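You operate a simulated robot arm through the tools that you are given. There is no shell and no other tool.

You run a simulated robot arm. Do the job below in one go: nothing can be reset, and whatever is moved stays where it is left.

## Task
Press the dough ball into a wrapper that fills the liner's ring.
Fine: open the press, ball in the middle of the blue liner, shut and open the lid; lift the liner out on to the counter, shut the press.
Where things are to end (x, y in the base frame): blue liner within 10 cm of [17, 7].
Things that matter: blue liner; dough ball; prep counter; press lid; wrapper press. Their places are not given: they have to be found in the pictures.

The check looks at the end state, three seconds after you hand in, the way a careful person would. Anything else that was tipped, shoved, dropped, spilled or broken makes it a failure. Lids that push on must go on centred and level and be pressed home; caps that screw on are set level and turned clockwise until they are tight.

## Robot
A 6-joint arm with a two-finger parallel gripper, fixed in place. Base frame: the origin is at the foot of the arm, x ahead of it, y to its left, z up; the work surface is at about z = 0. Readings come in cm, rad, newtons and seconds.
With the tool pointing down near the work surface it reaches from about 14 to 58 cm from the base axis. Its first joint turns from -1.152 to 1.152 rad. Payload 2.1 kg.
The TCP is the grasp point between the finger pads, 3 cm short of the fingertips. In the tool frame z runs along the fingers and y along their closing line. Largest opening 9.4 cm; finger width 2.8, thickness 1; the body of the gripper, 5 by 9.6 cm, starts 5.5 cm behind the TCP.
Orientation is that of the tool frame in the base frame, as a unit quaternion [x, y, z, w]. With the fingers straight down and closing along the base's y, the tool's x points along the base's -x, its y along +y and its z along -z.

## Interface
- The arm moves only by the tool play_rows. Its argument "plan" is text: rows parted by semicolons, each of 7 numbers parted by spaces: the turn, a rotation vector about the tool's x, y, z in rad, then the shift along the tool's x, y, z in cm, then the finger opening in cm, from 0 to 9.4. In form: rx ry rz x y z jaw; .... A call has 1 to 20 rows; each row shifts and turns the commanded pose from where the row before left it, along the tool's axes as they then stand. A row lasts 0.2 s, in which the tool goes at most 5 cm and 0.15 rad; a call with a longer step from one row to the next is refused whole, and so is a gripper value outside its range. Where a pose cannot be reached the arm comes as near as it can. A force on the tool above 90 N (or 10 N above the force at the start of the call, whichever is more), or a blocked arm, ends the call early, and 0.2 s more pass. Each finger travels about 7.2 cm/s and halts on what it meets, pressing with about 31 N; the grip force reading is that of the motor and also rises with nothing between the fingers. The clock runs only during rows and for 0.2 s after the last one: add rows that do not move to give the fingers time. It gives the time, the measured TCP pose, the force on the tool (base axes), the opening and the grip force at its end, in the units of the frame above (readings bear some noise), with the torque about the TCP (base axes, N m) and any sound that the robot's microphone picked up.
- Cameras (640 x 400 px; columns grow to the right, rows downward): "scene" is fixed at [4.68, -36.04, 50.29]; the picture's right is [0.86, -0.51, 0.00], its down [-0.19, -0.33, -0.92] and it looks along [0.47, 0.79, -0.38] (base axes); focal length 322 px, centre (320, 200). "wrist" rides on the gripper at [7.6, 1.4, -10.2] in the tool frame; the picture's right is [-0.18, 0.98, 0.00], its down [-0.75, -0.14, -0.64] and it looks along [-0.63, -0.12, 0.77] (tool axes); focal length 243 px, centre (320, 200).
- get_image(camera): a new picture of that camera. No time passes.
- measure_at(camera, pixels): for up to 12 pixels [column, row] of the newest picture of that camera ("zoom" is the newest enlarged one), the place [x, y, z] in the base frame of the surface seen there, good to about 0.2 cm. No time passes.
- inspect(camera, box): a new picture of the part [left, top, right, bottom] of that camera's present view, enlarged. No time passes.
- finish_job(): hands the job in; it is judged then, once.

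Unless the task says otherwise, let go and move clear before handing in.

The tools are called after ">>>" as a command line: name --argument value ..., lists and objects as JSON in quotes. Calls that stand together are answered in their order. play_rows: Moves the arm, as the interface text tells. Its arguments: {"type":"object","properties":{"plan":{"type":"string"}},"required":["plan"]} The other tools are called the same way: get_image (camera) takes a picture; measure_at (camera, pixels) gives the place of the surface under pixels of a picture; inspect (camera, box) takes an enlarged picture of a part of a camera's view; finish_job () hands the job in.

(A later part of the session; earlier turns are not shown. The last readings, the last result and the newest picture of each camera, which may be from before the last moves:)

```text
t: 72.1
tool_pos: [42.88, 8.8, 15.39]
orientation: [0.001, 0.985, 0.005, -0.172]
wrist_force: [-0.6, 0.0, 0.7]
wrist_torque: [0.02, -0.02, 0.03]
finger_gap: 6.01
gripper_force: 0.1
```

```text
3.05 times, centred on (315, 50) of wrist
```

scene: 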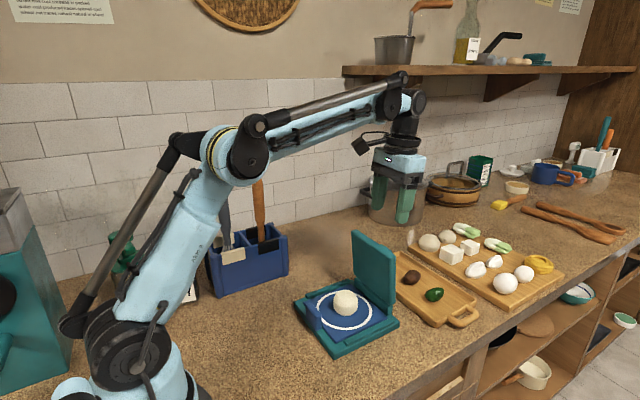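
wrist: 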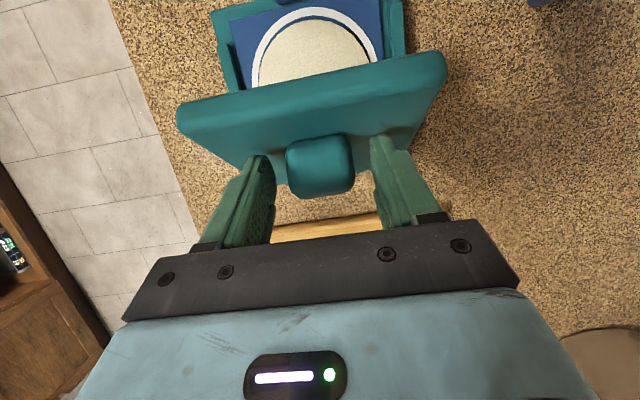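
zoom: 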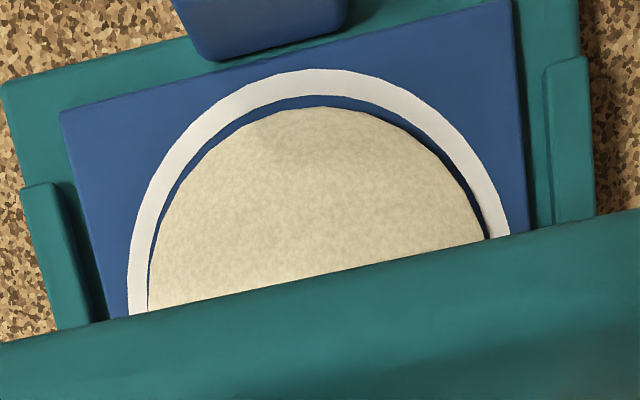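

From above, the wrapper nearly touches the ring all round, with a gap of only 0.1–0.3 cm, so it fills the ring. I'll regrip and swing the lid the rest of the way to vertical so the liner can come out freely.

>>> play_rows --plan "0 -0.093 0 0.167 0 0 6; 0 -0.093 0 0.167 0 0 6; 0 -0.093 0 0.167 0 0 6; 0 -0.093 0 0.167 0 0 6; 0 -0.093 0 0.167 0 0 6; 0 -0.093 0 0.167 0 0 6; 0 -0.093 0 0.167 0 0 6; 0 0 0 0 0 0 6; 0 0 0 0 0 0 4.5; 0 0 0 0 0 0 2.5; 0 0 0 0 0 0 2.5; 0 0.08 0 -0.908 0 0.1 2.5; 0 0.08 0 -0.908 0 0.1 2.5; 0 0 0 0 0 0 2.5"

>>> inspect --camera "scene" --box '[290, 200, 430, 360]'

```text
t: 75.1
tool_pos: [43.55, 8.83, 15.68]
orientation: [0.002, 0.997, 0.007, 0.073]
wrist_force: [8.4, 3.6, 4.0]
wrist_torque: [-0.33, -1.06, 0.53]
finger_gap: 3.98
gripper_force: 31.3
```

```text
2.50 times, centred on (360, 280) of scene
```

zoom: 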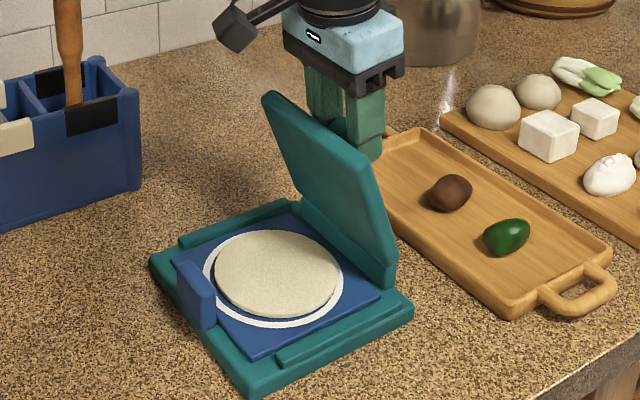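

The lid is at about 72° with modest forces. I'll take four more steps to vertical.

>>> play_rows --plan "0 0.08 0 -0.91 0 0.09 2.5; 0 0.08 0 -0.91 0 0.09 2.5; 0 0.08 0 -0.91 0 0.09 2.5; 0 0.08 0 -0.91 0 0.09 2.5; 0 0 0 0 0 0 2.5"

>>> inspect --camera "scene" --box '[290, 200, 430, 360]'

```text
t: 76.3
tool_pos: [47.12, 8.78, 15.42]
orientation: [0.001, 0.996, 0.006, -0.087]
wrist_force: [5.6, -1.3, -0.1]
wrist_torque: [-0.47, -0.7, 0.28]
finger_gap: 3.98
gripper_force: 31.2
```

```text
2.50 times, centred on (360, 280) of scene
```

zoom: 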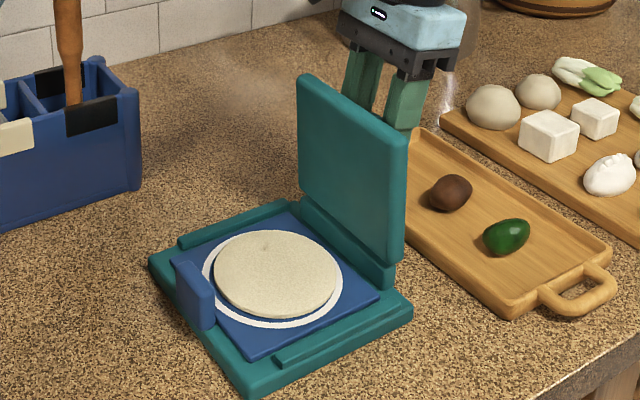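

The lid is vertical and the base is steady, so the wrapper on its liner is fully exposed. I'll release the knob, rise straight up, level the tool, and travel back above the liner tab.

>>> play_rows --plan "0 0 0 0 0 0 4.5; 0 0 0 0 0 0 6; 0 0 0 0 0 0 6; 0 0 0 0.346 0 -1.97 6; 0 0 0 0.346 0 -1.97 6; 0 0 0 0.346 0 -1.97 6; 0 0 0 0.346 0 -1.97 6; 0 0 0 0.346 0 -1.97 6; 0 -0.087 0 0 0 0 6; 0 -0.087 0 0 0 0 6; 0 0 0 3 -0.05 0 6; 0 0 0 3 -0.05 0 6; 0 0 0 3 -0.05 0 6; 0 0 0 3 -0.05 0 6; 0 0 0 3 -0.05 0 6; 0 0 0 3 -0.05 0 6; 0 0 0 0 0 0 6"

>>> get_image --camera "wrist"

>>> get_image --camera "scene"

```text
t: 79.9
tool_pos: [29.11, 8.35, 25.43]
orientation: [0.001, 1.0, 0.006, 0.0]
wrist_force: [0.3, 0.2, 0.2]
wrist_torque: [-0.02, -0.02, 0.01]
finger_gap: 6.01
gripper_force: 0.1
```

```text
taken
```

wrist: 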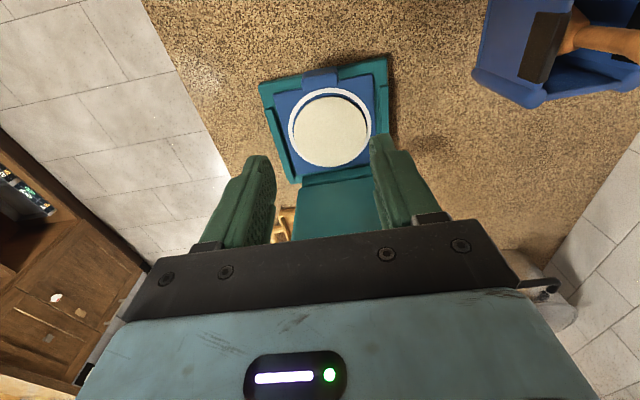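

```text
taken
```

scene: 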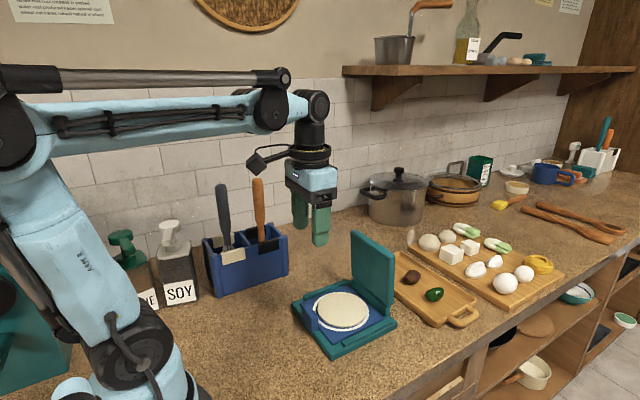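

>>> inspect --camera "wrist" --box '[250, 40, 410, 190]'

>>> inspect --camera "scene" --box '[285, 270, 405, 360]'

```text
2.67 times, centred on (330, 115) of wrist
```

zoom: 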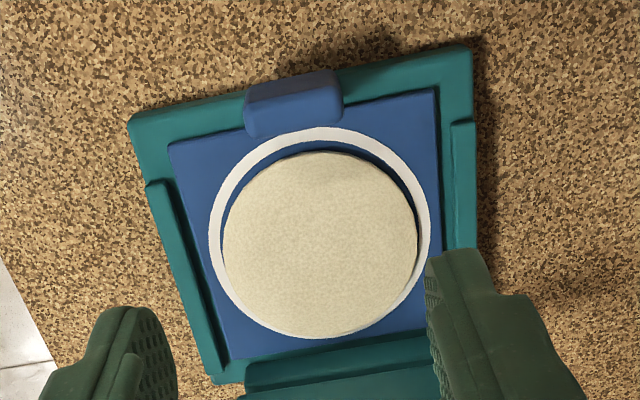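

```text
4.44 times, centred on (345, 315) of scene
```

zoom: 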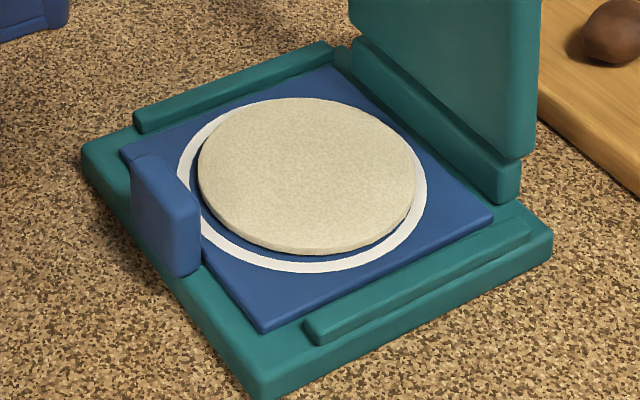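

The wrapper spans the ring side to side, touching its inner edge, and only a small gap remains on the tab side. Now I'll measure the tab accurately.

>>> measure_at --camera "zoom" --pixels '[[136, 162], [150, 156], [178, 205], [196, 202], [165, 180], [150, 200], [185, 260], [197, 240], [188, 272], [124, 152], [262, 328], [490, 215]]'

>>> measure_at --camera "wrist" --pixels '[[305, 74], [335, 68], [304, 86], [336, 81], [320, 72], [320, 82], [320, 77], [293, 90], [395, 72], [262, 85], [385, 60], [328, 97]]'

```text
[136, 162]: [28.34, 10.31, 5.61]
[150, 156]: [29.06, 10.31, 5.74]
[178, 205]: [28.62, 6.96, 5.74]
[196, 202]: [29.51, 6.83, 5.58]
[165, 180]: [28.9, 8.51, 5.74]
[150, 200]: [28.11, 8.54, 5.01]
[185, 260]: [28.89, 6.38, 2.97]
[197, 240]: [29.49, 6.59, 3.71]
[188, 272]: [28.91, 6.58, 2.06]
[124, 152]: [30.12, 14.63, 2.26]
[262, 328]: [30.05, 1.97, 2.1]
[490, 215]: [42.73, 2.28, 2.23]
```

```text
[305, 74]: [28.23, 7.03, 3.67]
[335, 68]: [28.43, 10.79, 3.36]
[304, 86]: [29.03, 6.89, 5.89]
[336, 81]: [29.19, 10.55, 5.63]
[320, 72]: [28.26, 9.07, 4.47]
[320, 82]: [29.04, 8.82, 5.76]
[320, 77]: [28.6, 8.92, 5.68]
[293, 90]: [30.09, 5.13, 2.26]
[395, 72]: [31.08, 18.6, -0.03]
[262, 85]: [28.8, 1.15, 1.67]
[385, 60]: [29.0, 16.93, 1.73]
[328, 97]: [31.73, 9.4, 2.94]
```

The tab spans x 28.1–29.55 and y 6.7–10.5, with its top at z 5.75. I'll turn the gripper 90° so the fingers close along x, with the camera on the +y side.

>>> play_rows --plan "0 0 0.1428 0 0 0 4; 0 0 0.1428 0 0 0 4; 0 0 0.1428 0 0 0 4; 0 0 0.1428 0 0 0 4; 0 0 0.1428 0 0 0 4; 0 0 0.1428 0 0 0 4; 0 0 0.1428 0 0 0 4; 0 0 0.1428 0 0 0 4; 0 0 0.1428 0 0 0 4; 0 0 0.1428 0 0 0 4; 0 0 0.1428 0 0 0 4; 0 0 0 0 0 0 4"

>>> get_image --camera "wrist"

>>> get_image --camera "scene"

```text
t: 82.5
tool_pos: [29.13, 8.48, 25.53]
orientation: [0.709, 0.706, 0.003, -0.004]
wrist_force: [0.0, 0.3, 0.1]
wrist_torque: [0.03, -0.01, 0.03]
finger_gap: 4.01
gripper_force: 0.0
```

```text
taken
```

wrist: 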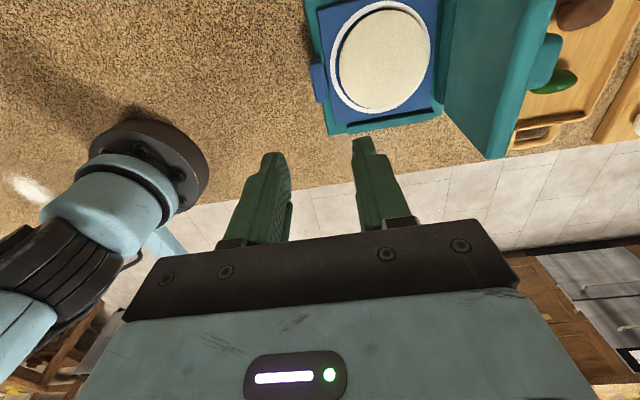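

```text
taken
```

scene: 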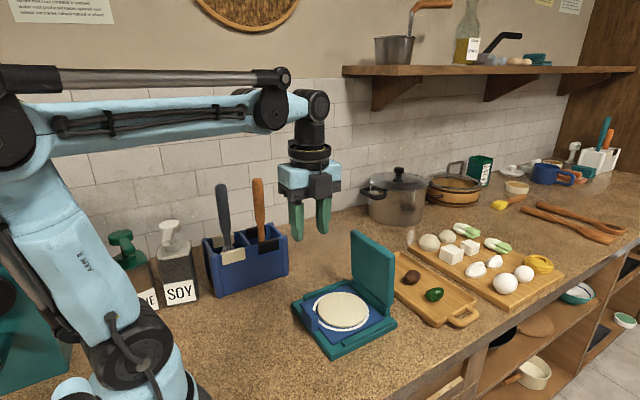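

The fingers now close along x. I'll go down to just above the tab, at TCP z≈11.5, and check alignment.

>>> play_rows --plan "0 0 0 0.02 -0.04 2 3.4; 0 0 0 0.02 -0.04 2 3.4; 0 0 0 0.02 -0.04 2 3.4; 0 0 0 0.02 -0.04 2 3.4; 0 0 0 0.02 -0.04 2 3.4; 0 0 0 0.02 -0.04 2 3.4; 0 0 0 0 -0.04 2 3.4; 0 0 0 0 0 0 3.4; 0 0 0 0 0 0 3.4"

>>> get_image --camera "wrist"

>>> inspect --camera "scene" --box '[270, 230, 410, 360]'

```text
t: 84.5
tool_pos: [28.83, 8.74, 11.44]
orientation: [0.708, 0.706, 0.003, -0.004]
wrist_force: [0.1, -0.5, 0.3]
wrist_torque: [-0.01, 0.02, -0.01]
finger_gap: 3.41
gripper_force: 0.1
```

```text
taken
```

wrist: 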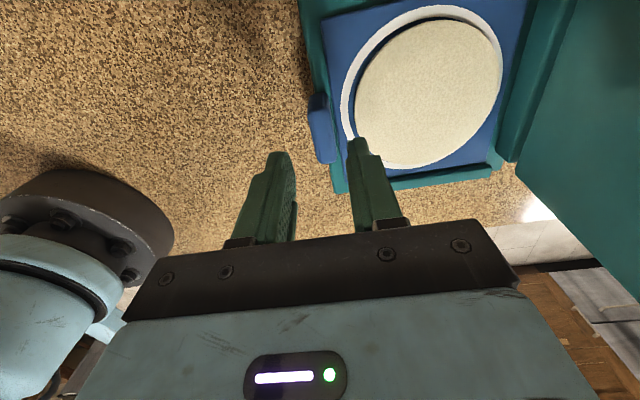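

```text
3.08 times, centred on (340, 295) of scene
```

zoom: 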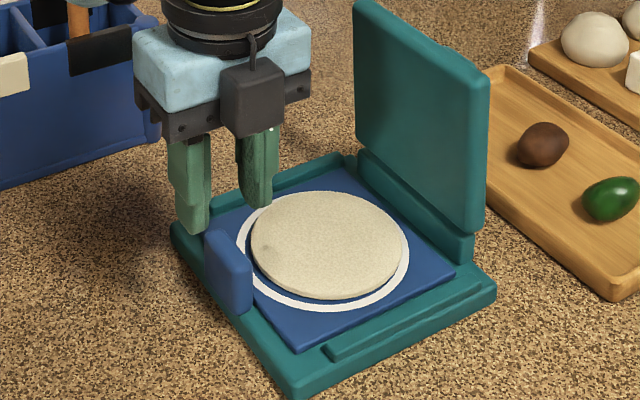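

The fingers hang on both sides of the tab, with TCP x 28.83 against the tab centre of 28.85. I'll narrow the opening to 2.8 so the inner finger stays clear of the wrapper, then go down until the tips are at about z 3.45.

>>> play_rows --plan "0 0 0 0 0 0 2.8; 0 0 0 0 0 0 2.8; 0 0 0 0 0 1.25 2.8; 0 0 0 0 0 1.25 2.8; 0 0 0 0 0 1.25 2.8; 0 0 0 0 0 1.2 2.8; 0 0 0 0 0 0 2.8"

>>> inspect --camera "scene" --box '[270, 250, 400, 360]'

>>> get_image --camera "wrist"

```text
t: 86.1
tool_pos: [28.78, 8.75, 6.43]
orientation: [0.708, 0.706, 0.003, -0.003]
wrist_force: [0.1, 0.6, 0.0]
wrist_torque: [-0.05, 0.04, 0.03]
finger_gap: 2.8
gripper_force: 0.1
```

```text
3.64 times, centred on (335, 305) of scene
```

zoom: 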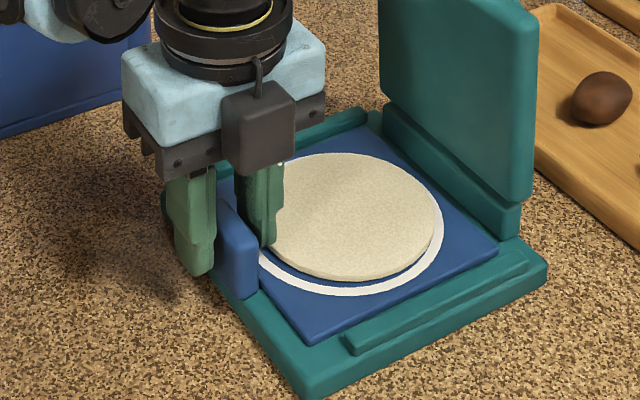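

```text
taken
```

wrist: 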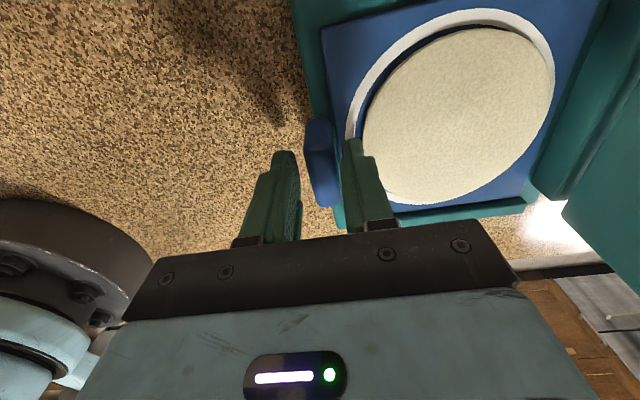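

The fingers straddle the tab and are clear of the wrapper. I'll close on it.

>>> play_rows --plan "0 0 0 0 0 0 2; 0 0 0 0 0 0 1; 0 0 0 0 0 0 0.6; 0 0 0 0 0 0 0.6"

>>> inspect --camera "scene" --box '[270, 250, 400, 360]'

```text
t: 87.1
tool_pos: [28.87, 8.79, 6.41]
orientation: [0.707, 0.707, 0.003, -0.004]
wrist_force: [-0.3, 0.5, -0.1]
wrist_torque: [0.04, -0.02, 0.06]
finger_gap: 1.54
gripper_force: 31.0
```

```text
3.64 times, centred on (335, 305) of scene
```

zoom: 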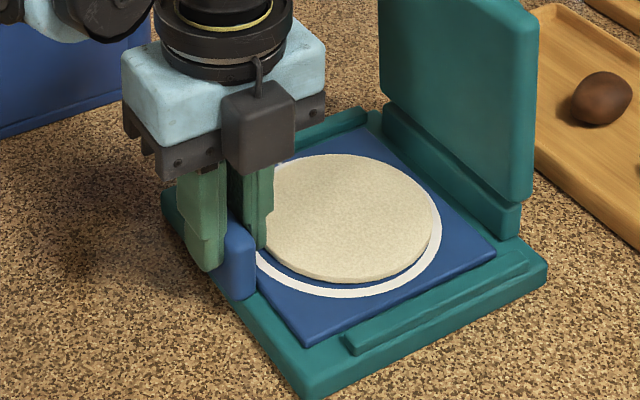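

The tab is gripped at 1.54 cm with negligible side load. I'll lift slowly by 1.5 cm and check that the liner comes up level with the wrapper on it.

>>> play_rows --plan "0 0 0 0 0 -0.2 0.6; 0 0 0 0 0 -0.3 0.6; 0 0 0 0 0 -0.3 0.6; 0 0 0 0 0 -0.3 0.6; 0 0 0 0 0 -0.3 0.6; 0 0 0 0 0 -0.1 0.6; 0 0 0 0 0 0 0.6"

>>> inspect --camera "scene" --box '[270, 250, 400, 360]'

```text
t: 88.7
tool_pos: [28.75, 8.67, 7.93]
orientation: [0.708, 0.706, 0.004, -0.004]
wrist_force: [0.7, 1.1, -2.4]
wrist_torque: [0.03, 0.08, 0.01]
finger_gap: 1.53
gripper_force: 31.0
```

```text
3.64 times, centred on (335, 305) of scene
```

zoom: 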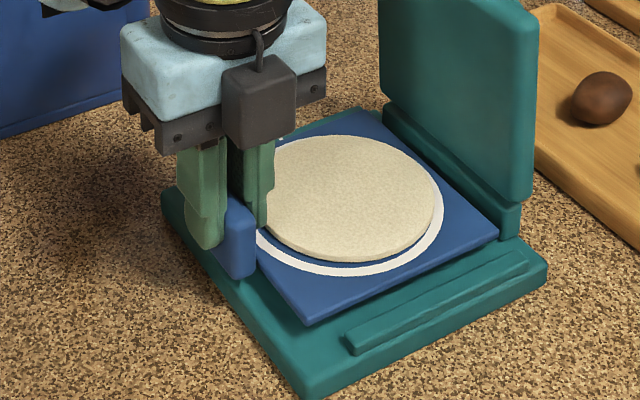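

The liner is off the base, and the load is about 2.4 N. I'll measure its corners to see how level it is.

>>> measure_at --camera "zoom" --pixels '[[306, 318], [490, 236], [372, 115], [400, 290], [400, 272], [440, 262], [350, 200], [450, 220], [530, 265], [300, 380]]'

```text
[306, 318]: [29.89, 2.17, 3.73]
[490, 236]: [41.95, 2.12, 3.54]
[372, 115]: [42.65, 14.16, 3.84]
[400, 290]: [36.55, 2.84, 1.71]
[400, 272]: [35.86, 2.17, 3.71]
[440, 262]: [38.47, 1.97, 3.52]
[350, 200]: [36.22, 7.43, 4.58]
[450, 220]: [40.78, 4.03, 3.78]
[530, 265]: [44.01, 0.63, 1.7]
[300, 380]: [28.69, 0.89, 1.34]
```

The liner is level (z 3.55–3.85 at the corners) and the wrapper is in place. I'll raise it a bit more, then draw it gently toward the robot and clear of the press.

>>> play_rows --plan "0 0 0 0 0 -0.4 0.6; 0 0 0 0 0 -0.6 0.6; 0 0 0 0 0 -0.6 0.6; 0 0 0 0 0 -0.4 0.6; 0 0 0 0.03 -0.3 0 0.6; 0 0 0 0.06 -0.6 0 0.6; 0 0 0 0.08 -1 0 0.6; 0 0 0 0.08 -1.1 0 0.6; 0 0 0 0.08 -1.1 0 0.6; 0 0 0 0.08 -1.1 0 0.6; 0 0 0 0.08 -1.1 0 0.6; 0 0 0 0.08 -1.1 0 0.6; 0 0 0 0.08 -1 0 0.6; 0 0 0 0.06 -0.6 0 0.6; 0 0 0 0.03 -0.3 0 0.6; 0 0 0 0 0 0 0.6"

>>> get_image --camera "scene"

>>> get_image --camera "wrist"

```text
t: 92.1
tool_pos: [19.4, 9.42, 10.06]
orientation: [0.708, 0.707, 0.003, -0.004]
wrist_force: [-0.7, 0.0, -2.3]
wrist_torque: [-0.01, 0.15, -0.02]
finger_gap: 1.53
gripper_force: 31.3
```

```text
taken
```

scene: 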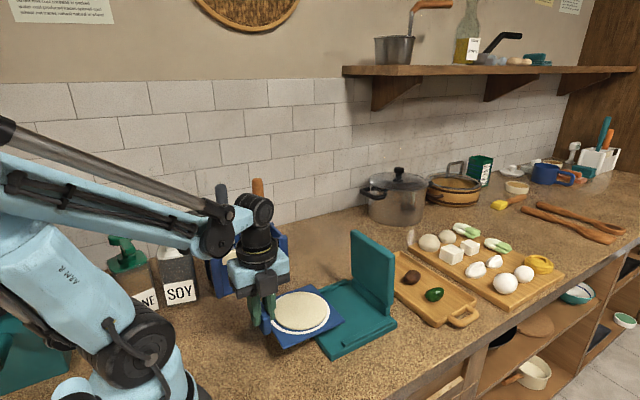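

```text
taken
```

wrist: 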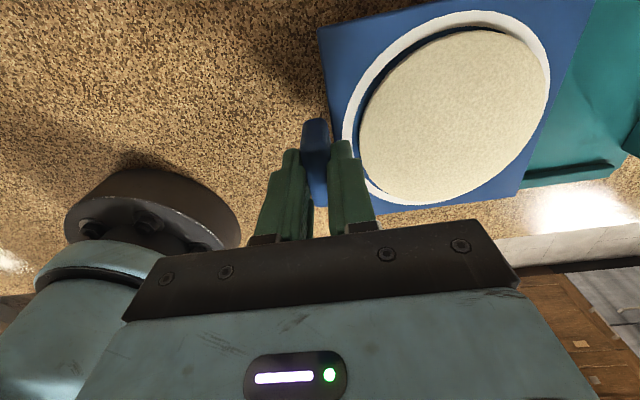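

The liner is being carried level, with the wrapper still centred. Before going closer I'll check the arm's base flange, seen at (150,215), to be sure the gripper will clear it.

>>> measure_at --camera "wrist" --pixels '[[235, 215], [150, 185], [220, 240], [120, 260], [90, 200], [270, 210], [180, 215]]'

>>> measure_at --camera "scene" --pixels '[[180, 300], [160, 305], [130, 300], [200, 400], [240, 300], [215, 296], [180, 380]]'

```text
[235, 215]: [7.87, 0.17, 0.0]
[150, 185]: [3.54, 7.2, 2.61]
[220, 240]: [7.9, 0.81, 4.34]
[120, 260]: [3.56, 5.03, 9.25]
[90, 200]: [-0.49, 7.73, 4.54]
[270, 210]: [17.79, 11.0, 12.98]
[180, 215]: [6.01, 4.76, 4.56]
```

```text
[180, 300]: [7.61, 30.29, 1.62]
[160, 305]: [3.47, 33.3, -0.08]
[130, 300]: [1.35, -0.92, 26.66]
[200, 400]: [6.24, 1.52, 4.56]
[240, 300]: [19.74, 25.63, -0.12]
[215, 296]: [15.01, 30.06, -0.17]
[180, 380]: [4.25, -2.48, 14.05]
```

The base flange has a radius of about 7.9 cm, so a tab at about (13.3, 10) leaves good clearance. I'll carry on to there.

>>> play_rows --plan "0 0 0 0.04 -0.3 0 0.6; 0 0 0 0.06 -0.6 0 0.6; 0 0 0 0.1 -0.9 0 0.6; 0 0 0 0.1 -1 0 0.6; 0 0 0 0.1 -1 0 0.6; 0 0 0 0.1 -1 0 0.6; 0 0 0 0.06 -0.8 0 0.6; 0 0 0 0.04 -0.4 0 0.6; 0 0 0 0 0 0 0.6"

>>> get_image --camera "scene"

>>> get_image --camera "wrist"

```text
t: 94.1
tool_pos: [13.51, 10.04, 9.92]
orientation: [0.707, 0.707, 0.003, -0.004]
wrist_force: [-0.2, 0.2, -2.5]
wrist_torque: [-0.03, 0.15, -0.01]
finger_gap: 1.51
gripper_force: 31.3
```

```text
taken
```

scene: 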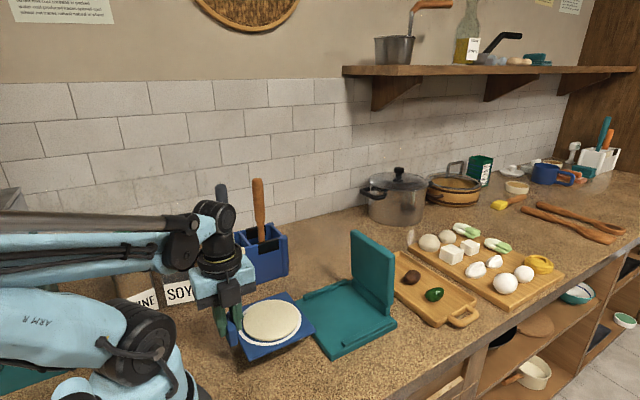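

```text
taken
```

wrist: 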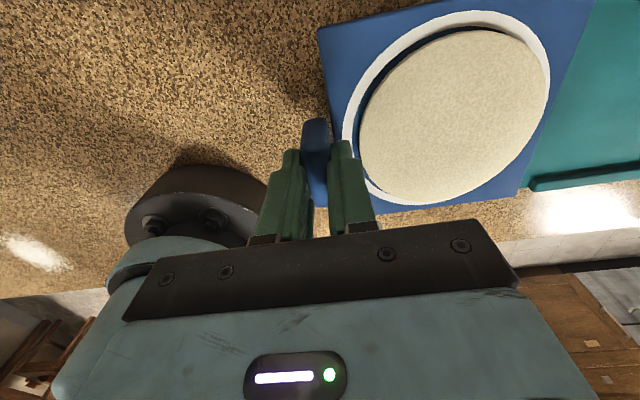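

The arm reached (13.5, 10.0), with the liner beyond the press's near edge. I'll shift another 0.6 cm toward the robot for clearance and lower until it is just above the counter.

>>> play_rows --plan "0 0 0 0 -0.2 0.4 0.6; 0 0 0 0 -0.2 0.7 0.6; 0 0 0 0 -0.2 0.8 0.6; 0 0 0 0 0 0.8 0.6; 0 0 0 0 0 0.8 0.6; 0 0 0 0 0 0.7 0.6; 0 0 0 0 0 0.4 0.6; 0 0 0 0 0 0 0.6"

>>> inspect --camera "scene" --box '[190, 240, 400, 380]'

```text
t: 95.9
tool_pos: [12.9, 10.18, 5.4]
orientation: [0.708, 0.706, 0.004, -0.004]
wrist_force: [0.7, 0.4, -2.0]
wrist_torque: [0.03, 0.13, 0.01]
finger_gap: 1.53
gripper_force: 31.2
```

```text
2.86 times, centred on (295, 310) of scene
```

zoom: 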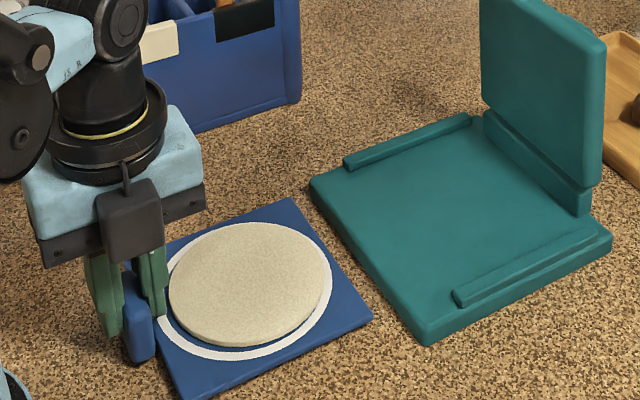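

The liner hovers about 0.7 cm above clear counter, well apart from the press. I'll lower it the last bit in small steps and watch the force.

>>> play_rows --plan "0 0 0 0 0 0.2 0.6; 0 0 0 0 0 0.2 0.6; 0 0 0 0 0 0.15 0.6; 0 0 0 0 0 0.1 0.6; 0 0 0 0 0 0 0.6"

>>> inspect --camera "scene" --box '[190, 260, 340, 380]'

```text
t: 97.1
tool_pos: [12.9, 10.05, 4.83]
orientation: [0.707, 0.707, 0.004, -0.004]
wrist_force: [-0.4, -0.5, -2.9]
wrist_torque: [0.03, 0.13, 0.02]
finger_gap: 1.53
gripper_force: 30.4
```

```text
3.33 times, centred on (265, 320) of scene
```

zoom: 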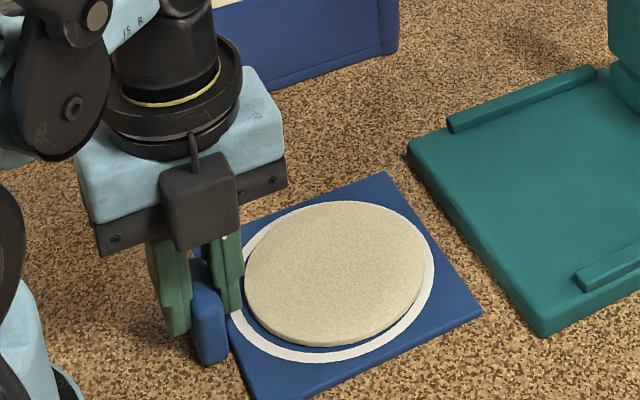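

The full weight is still on the gripper (−2.9 N), so the liner is just above the counter. I'll lower a few more small steps.

>>> play_rows --plan "0 0 0 0 0 0.1 0.6; 0 0 0 0 0 0.1 0.6; 0 0 0 0 0 0 0.6"

>>> measure_at --camera "zoom" --pixels '[[385, 175], [478, 312], [250, 390], [340, 270], [345, 350], [430, 230], [410, 150], [540, 330], [440, 280], [260, 60]]'

```text
t: 97.9
tool_pos: [13.0, 10.03, 4.62]
orientation: [0.708, 0.706, 0.004, -0.004]
wrist_force: [-1.3, -2.4, 28.7]
wrist_torque: [-0.2, 0.0, -0.02]
finger_gap: 1.52
gripper_force: 31.4
```

```text
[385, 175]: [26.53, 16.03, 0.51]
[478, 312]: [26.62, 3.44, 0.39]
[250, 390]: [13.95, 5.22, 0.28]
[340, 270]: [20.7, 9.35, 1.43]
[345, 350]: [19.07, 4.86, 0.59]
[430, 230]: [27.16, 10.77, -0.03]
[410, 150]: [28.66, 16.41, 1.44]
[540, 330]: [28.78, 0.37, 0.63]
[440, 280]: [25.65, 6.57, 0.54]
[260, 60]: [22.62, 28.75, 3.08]
```

The liner is on the counter, with its centre at about (20.3, 9.7), within 5 cm of the target. I'll ease off the press-down, open, and rise straight up.

>>> play_rows --plan "0 0 0 0 0 -0.12 0.6; 0 0 0 0 0 0 1.6; 0 0 0 0 0 0 2.2; 0 0 0 0 0 0 2.8; 0 0 0 0 0 0 2.8; 0 0 0 0 0 -0.6 2.8; 0 0 0 0 0 -1.2 2.8; 0 0 0 0 0 -1.8 2.8; 0 0 0 0 0 -2 2.8; 0 0 0 0 0 -2.5 2.8; 0 0 0 0 0 -2.5 2.8; 0 0 0 0 0 -2.5 2.8; 0 0 0 0 0 0 2.8"

>>> get_image --camera "scene"

>>> inspect --camera "scene" --box '[190, 260, 400, 390]'

```text
t: 100.7
tool_pos: [12.88, 9.93, 17.89]
orientation: [0.708, 0.707, 0.003, -0.004]
wrist_force: [-0.6, -1.0, 0.0]
wrist_torque: [0.0, 0.0, 0.04]
finger_gap: 2.81
gripper_force: 0.1
```

```text
taken
```

scene: 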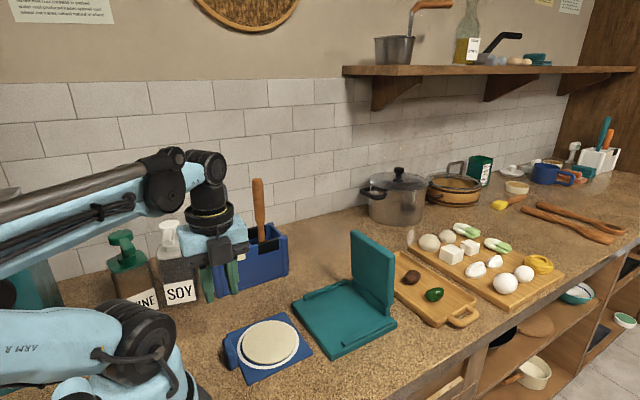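

```text
3.05 times, centred on (295, 325) of scene
```

zoom: 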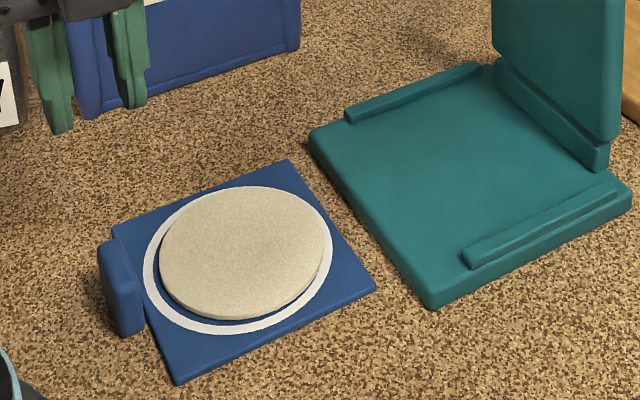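

The liner lies flat with the wrapper filling its ring, and nothing else has moved. Now I'll shut the press, so I'll rise, move forward, and turn the gripper back to its first orientation.

>>> play_rows --plan "0 0 0 0 1 -1.3 4; 0 0 0 0 2 -1.4 5; 0 0 0 0 2.5 -1.4 6; 0 0 0 0 2.5 -1.4 6; 0 0 0 0 2.5 -1.4 6; 0 0 0 0 2.5 -1.2 6; 0 0 -0.1428 0 0 0 6; 0 0 -0.1428 0 0 0 6; 0 0 -0.1428 0 0 0 6; 0 0 -0.1428 0 0 0 6; 0 0 -0.1428 0 0 0 6; 0 0 -0.1428 0 0 0 6; 0 0 -0.1428 0 0 0 6; 0 0 -0.1428 0 0 0 6; 0 0 -0.1428 0 0 0 6; 0 0 -0.1428 0 0 0 6; 0 0 -0.1428 0 0 0 6; 0 0 0 0 0 0 6"

>>> get_image --camera "wrist"

```text
t: 104.5
tool_pos: [25.93, 9.83, 25.86]
orientation: [0.0, 1.0, 0.005, 0.0]
wrist_force: [0.2, -0.8, 0.6]
wrist_torque: [0.02, 0.01, -0.02]
finger_gap: 6.0
gripper_force: 0.1
```

```text
taken
```

wrist: 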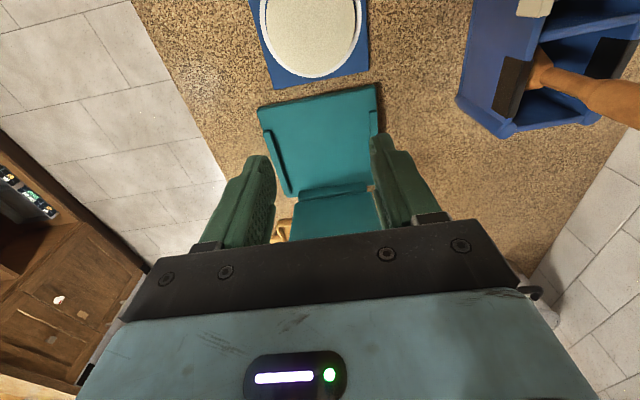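

The tool is back in its first orientation with a clear path. I'll cross over the upright lid at z≈25.8 and stop above the knob.

>>> play_rows --plan "0 0 0 -1.5 -0.117 0 6.2; 0 0 0 -2.4 -0.117 0 6.2; 0 0 0 -2.5 -0.117 0 6.2; 0 0 0 -2.5 -0.117 0 6.2; 0 0 0 -2.5 -0.117 0 6.2; 0 0 0 -2.5 -0.117 0 6.2; 0 0 0 -2.5 -0.117 0 6.2; 0 0 0 -2.5 -0.117 0 6.2; 0 0 0 -2.4 -0.117 0 6.2; 0 0.1 0 0 0 0 6.2; 0 0 0 0 0 0 6.2"

>>> get_image --camera "wrist"

```text
t: 106.9
tool_pos: [47.27, 8.74, 25.85]
orientation: [0.001, 0.999, 0.005, -0.051]
wrist_force: [-0.2, 0.0, 0.6]
wrist_torque: [0.0, -0.01, 0.02]
finger_gap: 6.21
gripper_force: 0.1
```

```text
taken
```

wrist: 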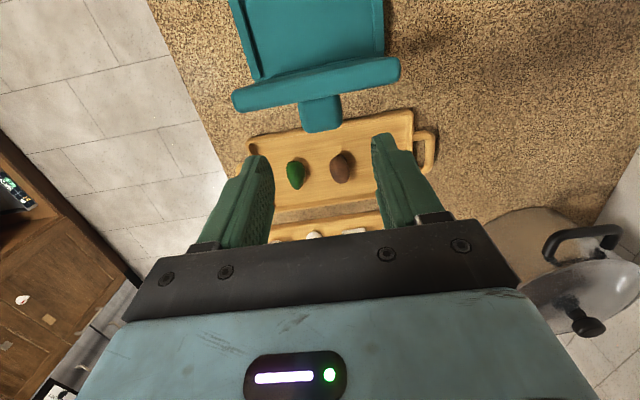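

>>> measure_at --camera "wrist" --pixels '[[320, 107], [304, 106], [337, 98], [305, 128], [339, 124], [322, 128], [240, 100], [392, 72], [318, 82], [318, 94]]'

```text
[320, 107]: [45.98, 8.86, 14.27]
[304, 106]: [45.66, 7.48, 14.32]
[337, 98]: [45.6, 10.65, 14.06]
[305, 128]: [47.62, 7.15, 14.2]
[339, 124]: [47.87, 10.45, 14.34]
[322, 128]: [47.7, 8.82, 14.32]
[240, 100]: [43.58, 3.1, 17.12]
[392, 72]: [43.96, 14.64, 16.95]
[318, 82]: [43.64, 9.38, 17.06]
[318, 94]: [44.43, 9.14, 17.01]
```

The knob is centred at y≈8.85, with x 45–48 and z 12.2–14.35. I'll descend around it and grip.

>>> play_rows --plan "0 0 0 -0.116 0.016 1.51 6.2; 0 0 0 -0.116 0.016 1.51 6.2; 0 0 0 -0.116 0.016 1.51 6.2; 0 0 0 -0.116 0.016 1.51 6.2; 0 0 0 -0.116 0.016 1.51 6.2; 0 0 0 -0.116 0.016 1.51 6.2; 0 0 0 -0.116 0.016 1.51 6.2; 0 0 0 0 0 0 6.2; 0 0 0 0 0 0 4.5; 0 0 0 0 0 0 2.5; 0 0 0 0 0 0 2.5; 0 0 0 0 0 0 2.5"

>>> inspect --camera "scene" --box '[290, 200, 430, 360]'

```text
t: 109.5
tool_pos: [47.05, 8.95, 15.39]
orientation: [0.0, 0.999, 0.005, -0.05]
wrist_force: [1.8, -3.2, -1.1]
wrist_torque: [-1.05, -0.16, 0.7]
finger_gap: 4.01
gripper_force: 31.1
```

```text
2.50 times, centred on (360, 280) of scene
```

zoom: 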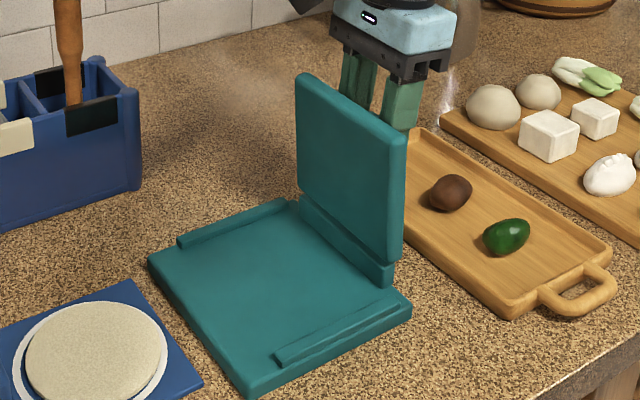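

The knob is held at 4.01 cm. I'll swing the lid toward closed, four steps at a time, checking the force each time.

>>> play_rows --plan "0 -0.08 0 0.907 0 -0.115 2.5; 0 -0.08 0 0.907 0 -0.115 2.5; 0 -0.08 0 0.907 0 -0.115 2.5; 0 -0.08 0 0.907 0 -0.115 2.5; 0 0 0 0 0 0 2.5"

>>> inspect --camera "scene" --box '[290, 200, 430, 360]'

```text
t: 110.7
tool_pos: [43.22, 9.12, 15.69]
orientation: [0.003, 0.994, 0.004, 0.11]
wrist_force: [-2.6, -0.4, -0.6]
wrist_torque: [-0.65, 0.42, -0.06]
finger_gap: 3.99
gripper_force: 31.1
```

```text
2.50 times, centred on (360, 280) of scene
```

zoom: 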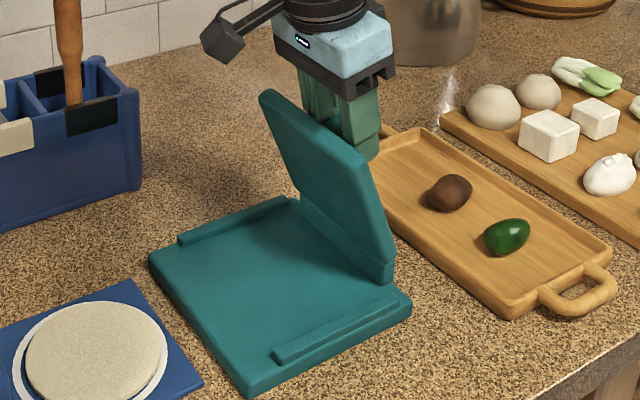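

The force stays small and the base has not moved. I'll take four more steps.

>>> play_rows --plan "0 -0.08 0 0.908 0 -0.09 2.5; 0 -0.08 0 0.908 0 -0.09 2.5; 0 -0.08 0 0.908 0 -0.08 2.5; 0 -0.08 0 0.908 0 -0.08 2.5; 0 0 0 0 0 0 2.5"

>>> inspect --camera "scene" --box '[290, 200, 430, 360]'

```text
t: 111.9
tool_pos: [39.77, 8.97, 14.68]
orientation: [0.002, 0.964, 0.005, 0.267]
wrist_force: [-2.4, -1.3, 1.1]
wrist_torque: [-0.62, 0.8, -0.18]
finger_gap: 3.98
gripper_force: 30.9
```

```text
2.50 times, centred on (360, 280) of scene
```

zoom: 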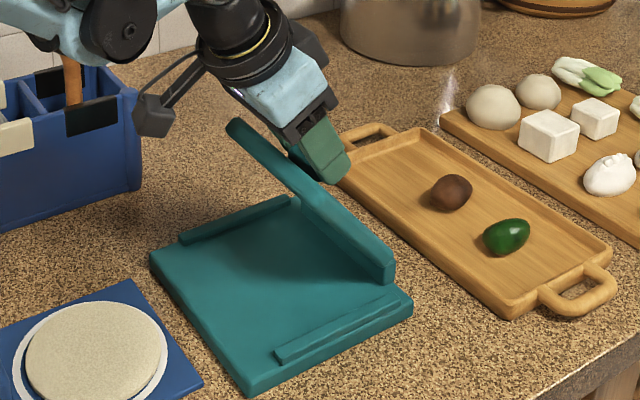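

The lid is at about 0.93 rad with almost no residual force. I'll release, tilt back around the knob, and regrip.

>>> play_rows --plan "0 0 0 0 0 0 4.5; 0 0 0 0 0 0 6; 0 0 0 0 0 0 6; 0 0.094 0 -0.179 0 0 6; 0 0.094 0 -0.179 0 0 6; 0 0.094 0 -0.179 0 0 6; 0 0.094 0 -0.179 0 0 6; 0 0.094 0 -0.179 0 0 6; 0 0.094 0 -0.179 0 0 6; 0 0.094 0 -0.179 0 0 6; 0 0.094 0 -0.179 0 0 6; 0 0 0 0 0 0 6; 0 0 0 0 0 0 4.5; 0 0 0 0 0 0 2.5; 0 0 0 0 0 0 2.5; 0 0 0 0 0 0 2.5"

>>> inspect --camera "scene" --box '[290, 200, 430, 360]'

```text
t: 115.3
tool_pos: [41.2, 8.96, 14.99]
orientation: [0.001, 0.994, 0.005, -0.106]
wrist_force: [-0.8, 2.2, 1.0]
wrist_torque: [-0.74, 0.08, -0.03]
finger_gap: 3.98
gripper_force: 30.7
```

```text
2.50 times, centred on (360, 280) of scene
```

zoom: 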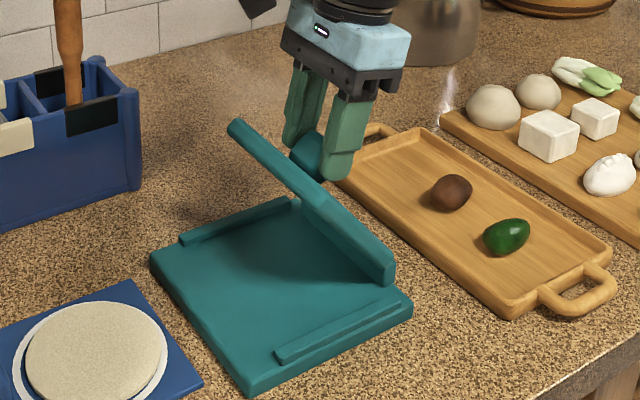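

The knob is gripped again with low forces. I'll continue the closing stroke.

>>> play_rows --plan "0 -0.08 0 0.78 0 0.425 2.5; 0 -0.08 0 0.78 0 0.425 2.5; 0 -0.08 0 0.78 0 0.425 2.5; 0 -0.08 0 0.78 0 0.425 2.5; 0 0 0 0 0 0 2.5"

>>> inspect --camera "scene" --box '[290, 200, 430, 360]'

```text
t: 116.5
tool_pos: [37.96, 9.11, 13.76]
orientation: [0.001, 0.999, 0.005, 0.053]
wrist_force: [-2.2, -2.0, 0.4]
wrist_torque: [-0.78, 0.83, 0.02]
finger_gap: 4.0
gripper_force: 31.2
```

```text
2.50 times, centred on (360, 280) of scene
```

zoom: 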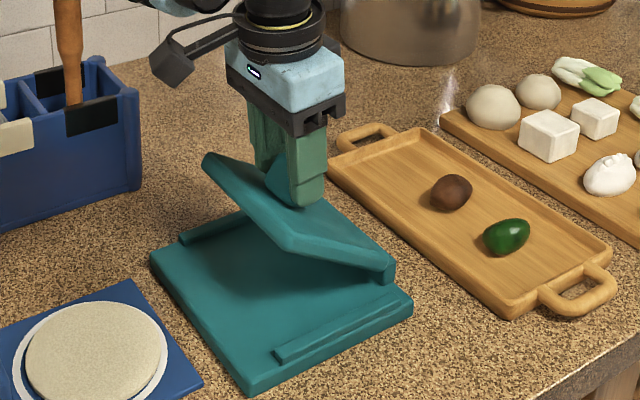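

The lid is at about 0.6 rad and everything is steady. I'll take five more steps down.

>>> play_rows --plan "0 -0.08 0 0.797 0 0.415 2.5; 0 -0.08 0 0.797 0 0.415 2.5; 0 -0.08 0 0.797 0 0.415 2.5; 0 -0.08 0 0.797 0 0.415 2.5; 0 -0.08 0 0.797 0 0.415 2.5; 0 0 0 0 0 0 2.5"

>>> inspect --camera "scene" --box '[290, 200, 430, 360]'

```text
t: 117.9
tool_pos: [34.64, 9.04, 10.66]
orientation: [0.002, 0.968, 0.004, 0.25]
wrist_force: [2.5, 0.6, -0.4]
wrist_torque: [-0.62, 0.78, 0.07]
finger_gap: 4.03
gripper_force: 30.6
```

```text
2.50 times, centred on (360, 280) of scene
```

zoom: 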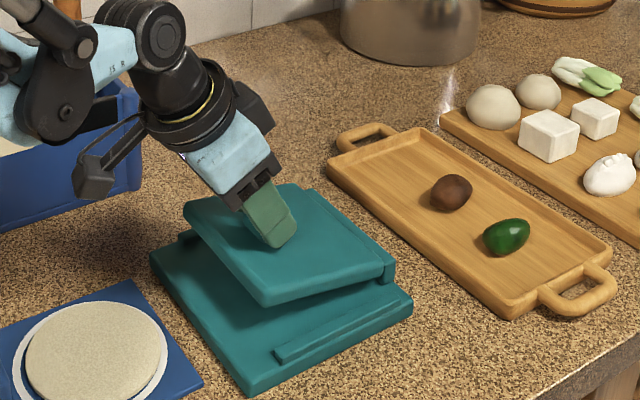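

The lid is at about 0.2 rad. I'll take the last steps to shut it.

>>> play_rows --plan "0 -0.06 0 0.604 0 0.314 2.5; 0 -0.06 0 0.604 0 0.314 2.5; 0 -0.05 0 0.5 0 0.26 2.5; 0 0 0 0 0 0 2.5"

>>> inspect --camera "scene" --box '[290, 240, 410, 350]'

```text
t: 118.9
tool_pos: [33.66, 9.07, 9.13]
orientation: [0.003, 0.944, 0.004, 0.33]
wrist_force: [3.6, -1.2, -0.9]
wrist_torque: [-0.77, 0.82, 0.29]
finger_gap: 4.01
gripper_force: 31.3
```

```text
3.64 times, centred on (350, 295) of scene
```

zoom: 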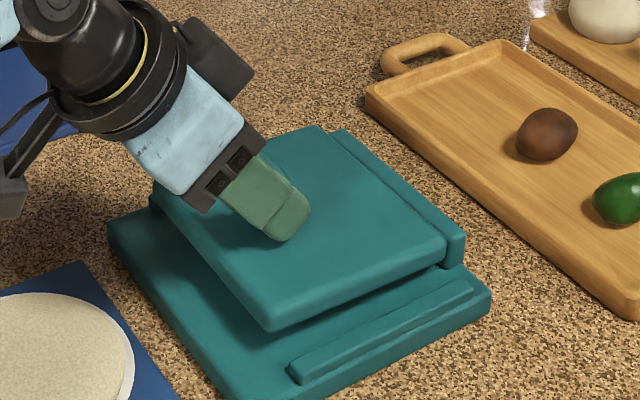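

>>> measure_at --camera "zoom" --pixels '[[168, 195], [270, 315], [290, 308], [435, 242], [320, 138], [390, 215], [240, 282], [115, 230], [225, 390], [482, 290], [455, 250], [300, 350]]'

```text
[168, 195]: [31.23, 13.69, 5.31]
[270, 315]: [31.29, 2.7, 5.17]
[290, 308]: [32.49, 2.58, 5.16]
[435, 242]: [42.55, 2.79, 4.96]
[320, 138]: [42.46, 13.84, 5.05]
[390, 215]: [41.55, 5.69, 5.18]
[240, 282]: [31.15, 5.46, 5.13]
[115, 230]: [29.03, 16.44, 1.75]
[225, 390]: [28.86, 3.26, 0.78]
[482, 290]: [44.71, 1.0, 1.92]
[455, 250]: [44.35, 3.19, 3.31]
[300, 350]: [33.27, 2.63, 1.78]
```

The near edge is at z≈5.2 against 4.75 when shut, so it is about 0.04 rad short. I'll turn a little further until it seats.

>>> play_rows --plan "0 -0.03 0 0.305 0 0.155 2.5; 0 -0.02 0 0.205 0 0.105 2.5; 0 0 0 0.06 0 0.08 2.5; 0 0 0 0 0 0 2.5"

>>> inspect --camera "scene" --box '[290, 240, 410, 350]'

```text
t: 119.9
tool_pos: [33.33, 9.22, 8.44]
orientation: [0.003, 0.935, 0.004, 0.356]
wrist_force: [-11.0, 1.0, 10.2]
wrist_torque: [-1.04, -0.08, 0.08]
finger_gap: 3.98
gripper_force: 31.3
```

```text
3.64 times, centred on (350, 295) of scene
```

zoom: 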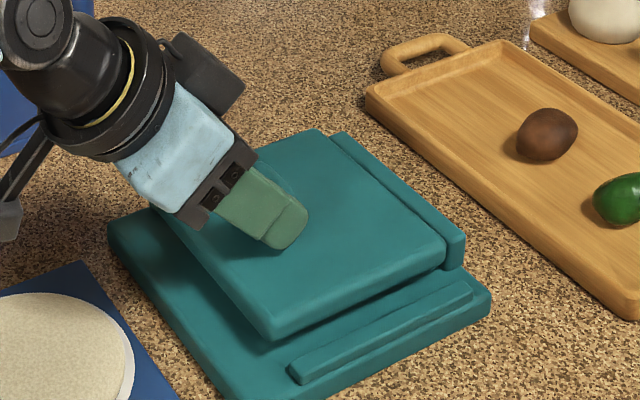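

The lid is now bearing on its stop (10 N). I'll push down slightly to seat it, then measure.

>>> play_rows --plan "0 0 0 0.12 0 0.06 2.5; 0 0 0 0.08 0 0.1 2.5; 0 0 0 0 0 0 2.5"

>>> inspect --camera "scene" --box '[290, 240, 410, 350]'

>>> measure_at --camera "zoom" --pixels '[[168, 200], [270, 322], [290, 315], [435, 245], [320, 140], [390, 218], [240, 288], [115, 230], [482, 290], [455, 250]]'

```text
t: 120.7
tool_pos: [33.57, 9.01, 8.15]
orientation: [0.003, 0.934, 0.006, 0.357]
wrist_force: [5.6, -1.2, 26.4]
wrist_torque: [-0.91, -0.57, 0.22]
finger_gap: 4.01
gripper_force: 30.8
```

```text
3.64 times, centred on (350, 295) of scene
```

zoom: 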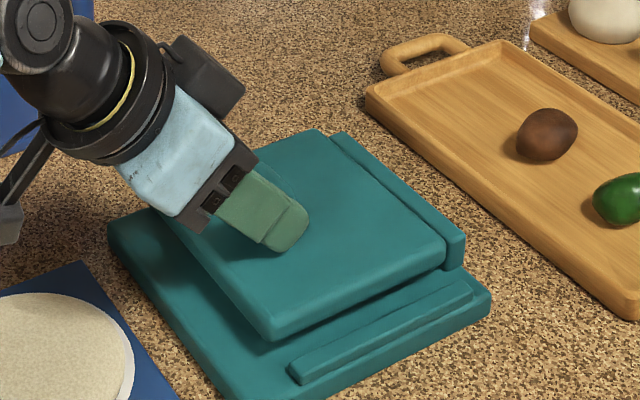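

```text
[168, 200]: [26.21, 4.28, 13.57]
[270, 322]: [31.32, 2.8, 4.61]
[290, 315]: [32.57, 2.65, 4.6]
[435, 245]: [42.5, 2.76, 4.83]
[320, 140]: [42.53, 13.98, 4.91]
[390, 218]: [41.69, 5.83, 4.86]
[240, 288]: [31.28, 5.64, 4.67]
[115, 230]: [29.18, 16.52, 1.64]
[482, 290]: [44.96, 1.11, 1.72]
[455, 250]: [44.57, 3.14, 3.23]
```

The lid now reads 4.6–4.9 all over, matching fully shut. I'll ease off, release the knob, and back away upward, well clear of the liner.

>>> play_rows --plan "0 0 0 -0.08 0 -0.1 2.5; 0 0 0 0 0 0 4.4; 0 0 0 0 0 0 6; 0 0 0 0 0 0 6.2; 0 0 0 0 0 0 6.2; 0 0 0 0 0 -0.8 6.2; 0 0 0 0 0 -1.5 6.2; 0 0 0 -0.5 0 -2 6.2; 0 0 0 -1 0 -2 6.2; 0 0 0 -1 0 -2 6.2; 0 0.1 0 -1.5 0 -1.5 6.2; 0 0.1 0 -1.5 0 -1.5 6.2; 0 0.1 0 -1 0 -1.5 6.2; 0 0.1 0 -0.5 0 -1.5 6.2; 0 0.1 0 0 0 -1.5 6.2; 0 0.1 0 0 0 -1.5 6.2; 0 0.1 0 0 0 -1.5 6.2; 0 0 0 0 0 0 6.2"

>>> get_image --camera "scene"

>>> get_image --camera "wrist"

```text
t: 124.5
tool_pos: [29.14, 8.87, 28.16]
orientation: [0.001, 1.0, 0.006, 0.012]
wrist_force: [-0.3, -1.0, -0.9]
wrist_torque: [-0.01, -0.01, 0.0]
finger_gap: 6.18
gripper_force: 0.1
```

```text
taken
```

scene: 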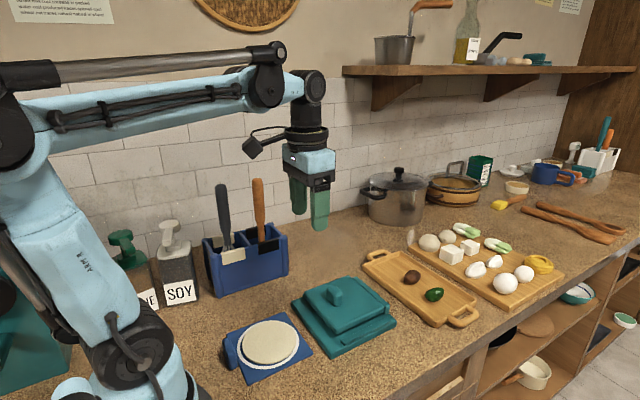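

```text
taken
```

wrist: 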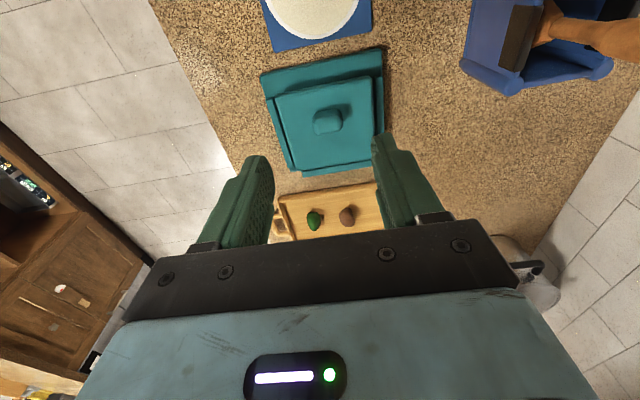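

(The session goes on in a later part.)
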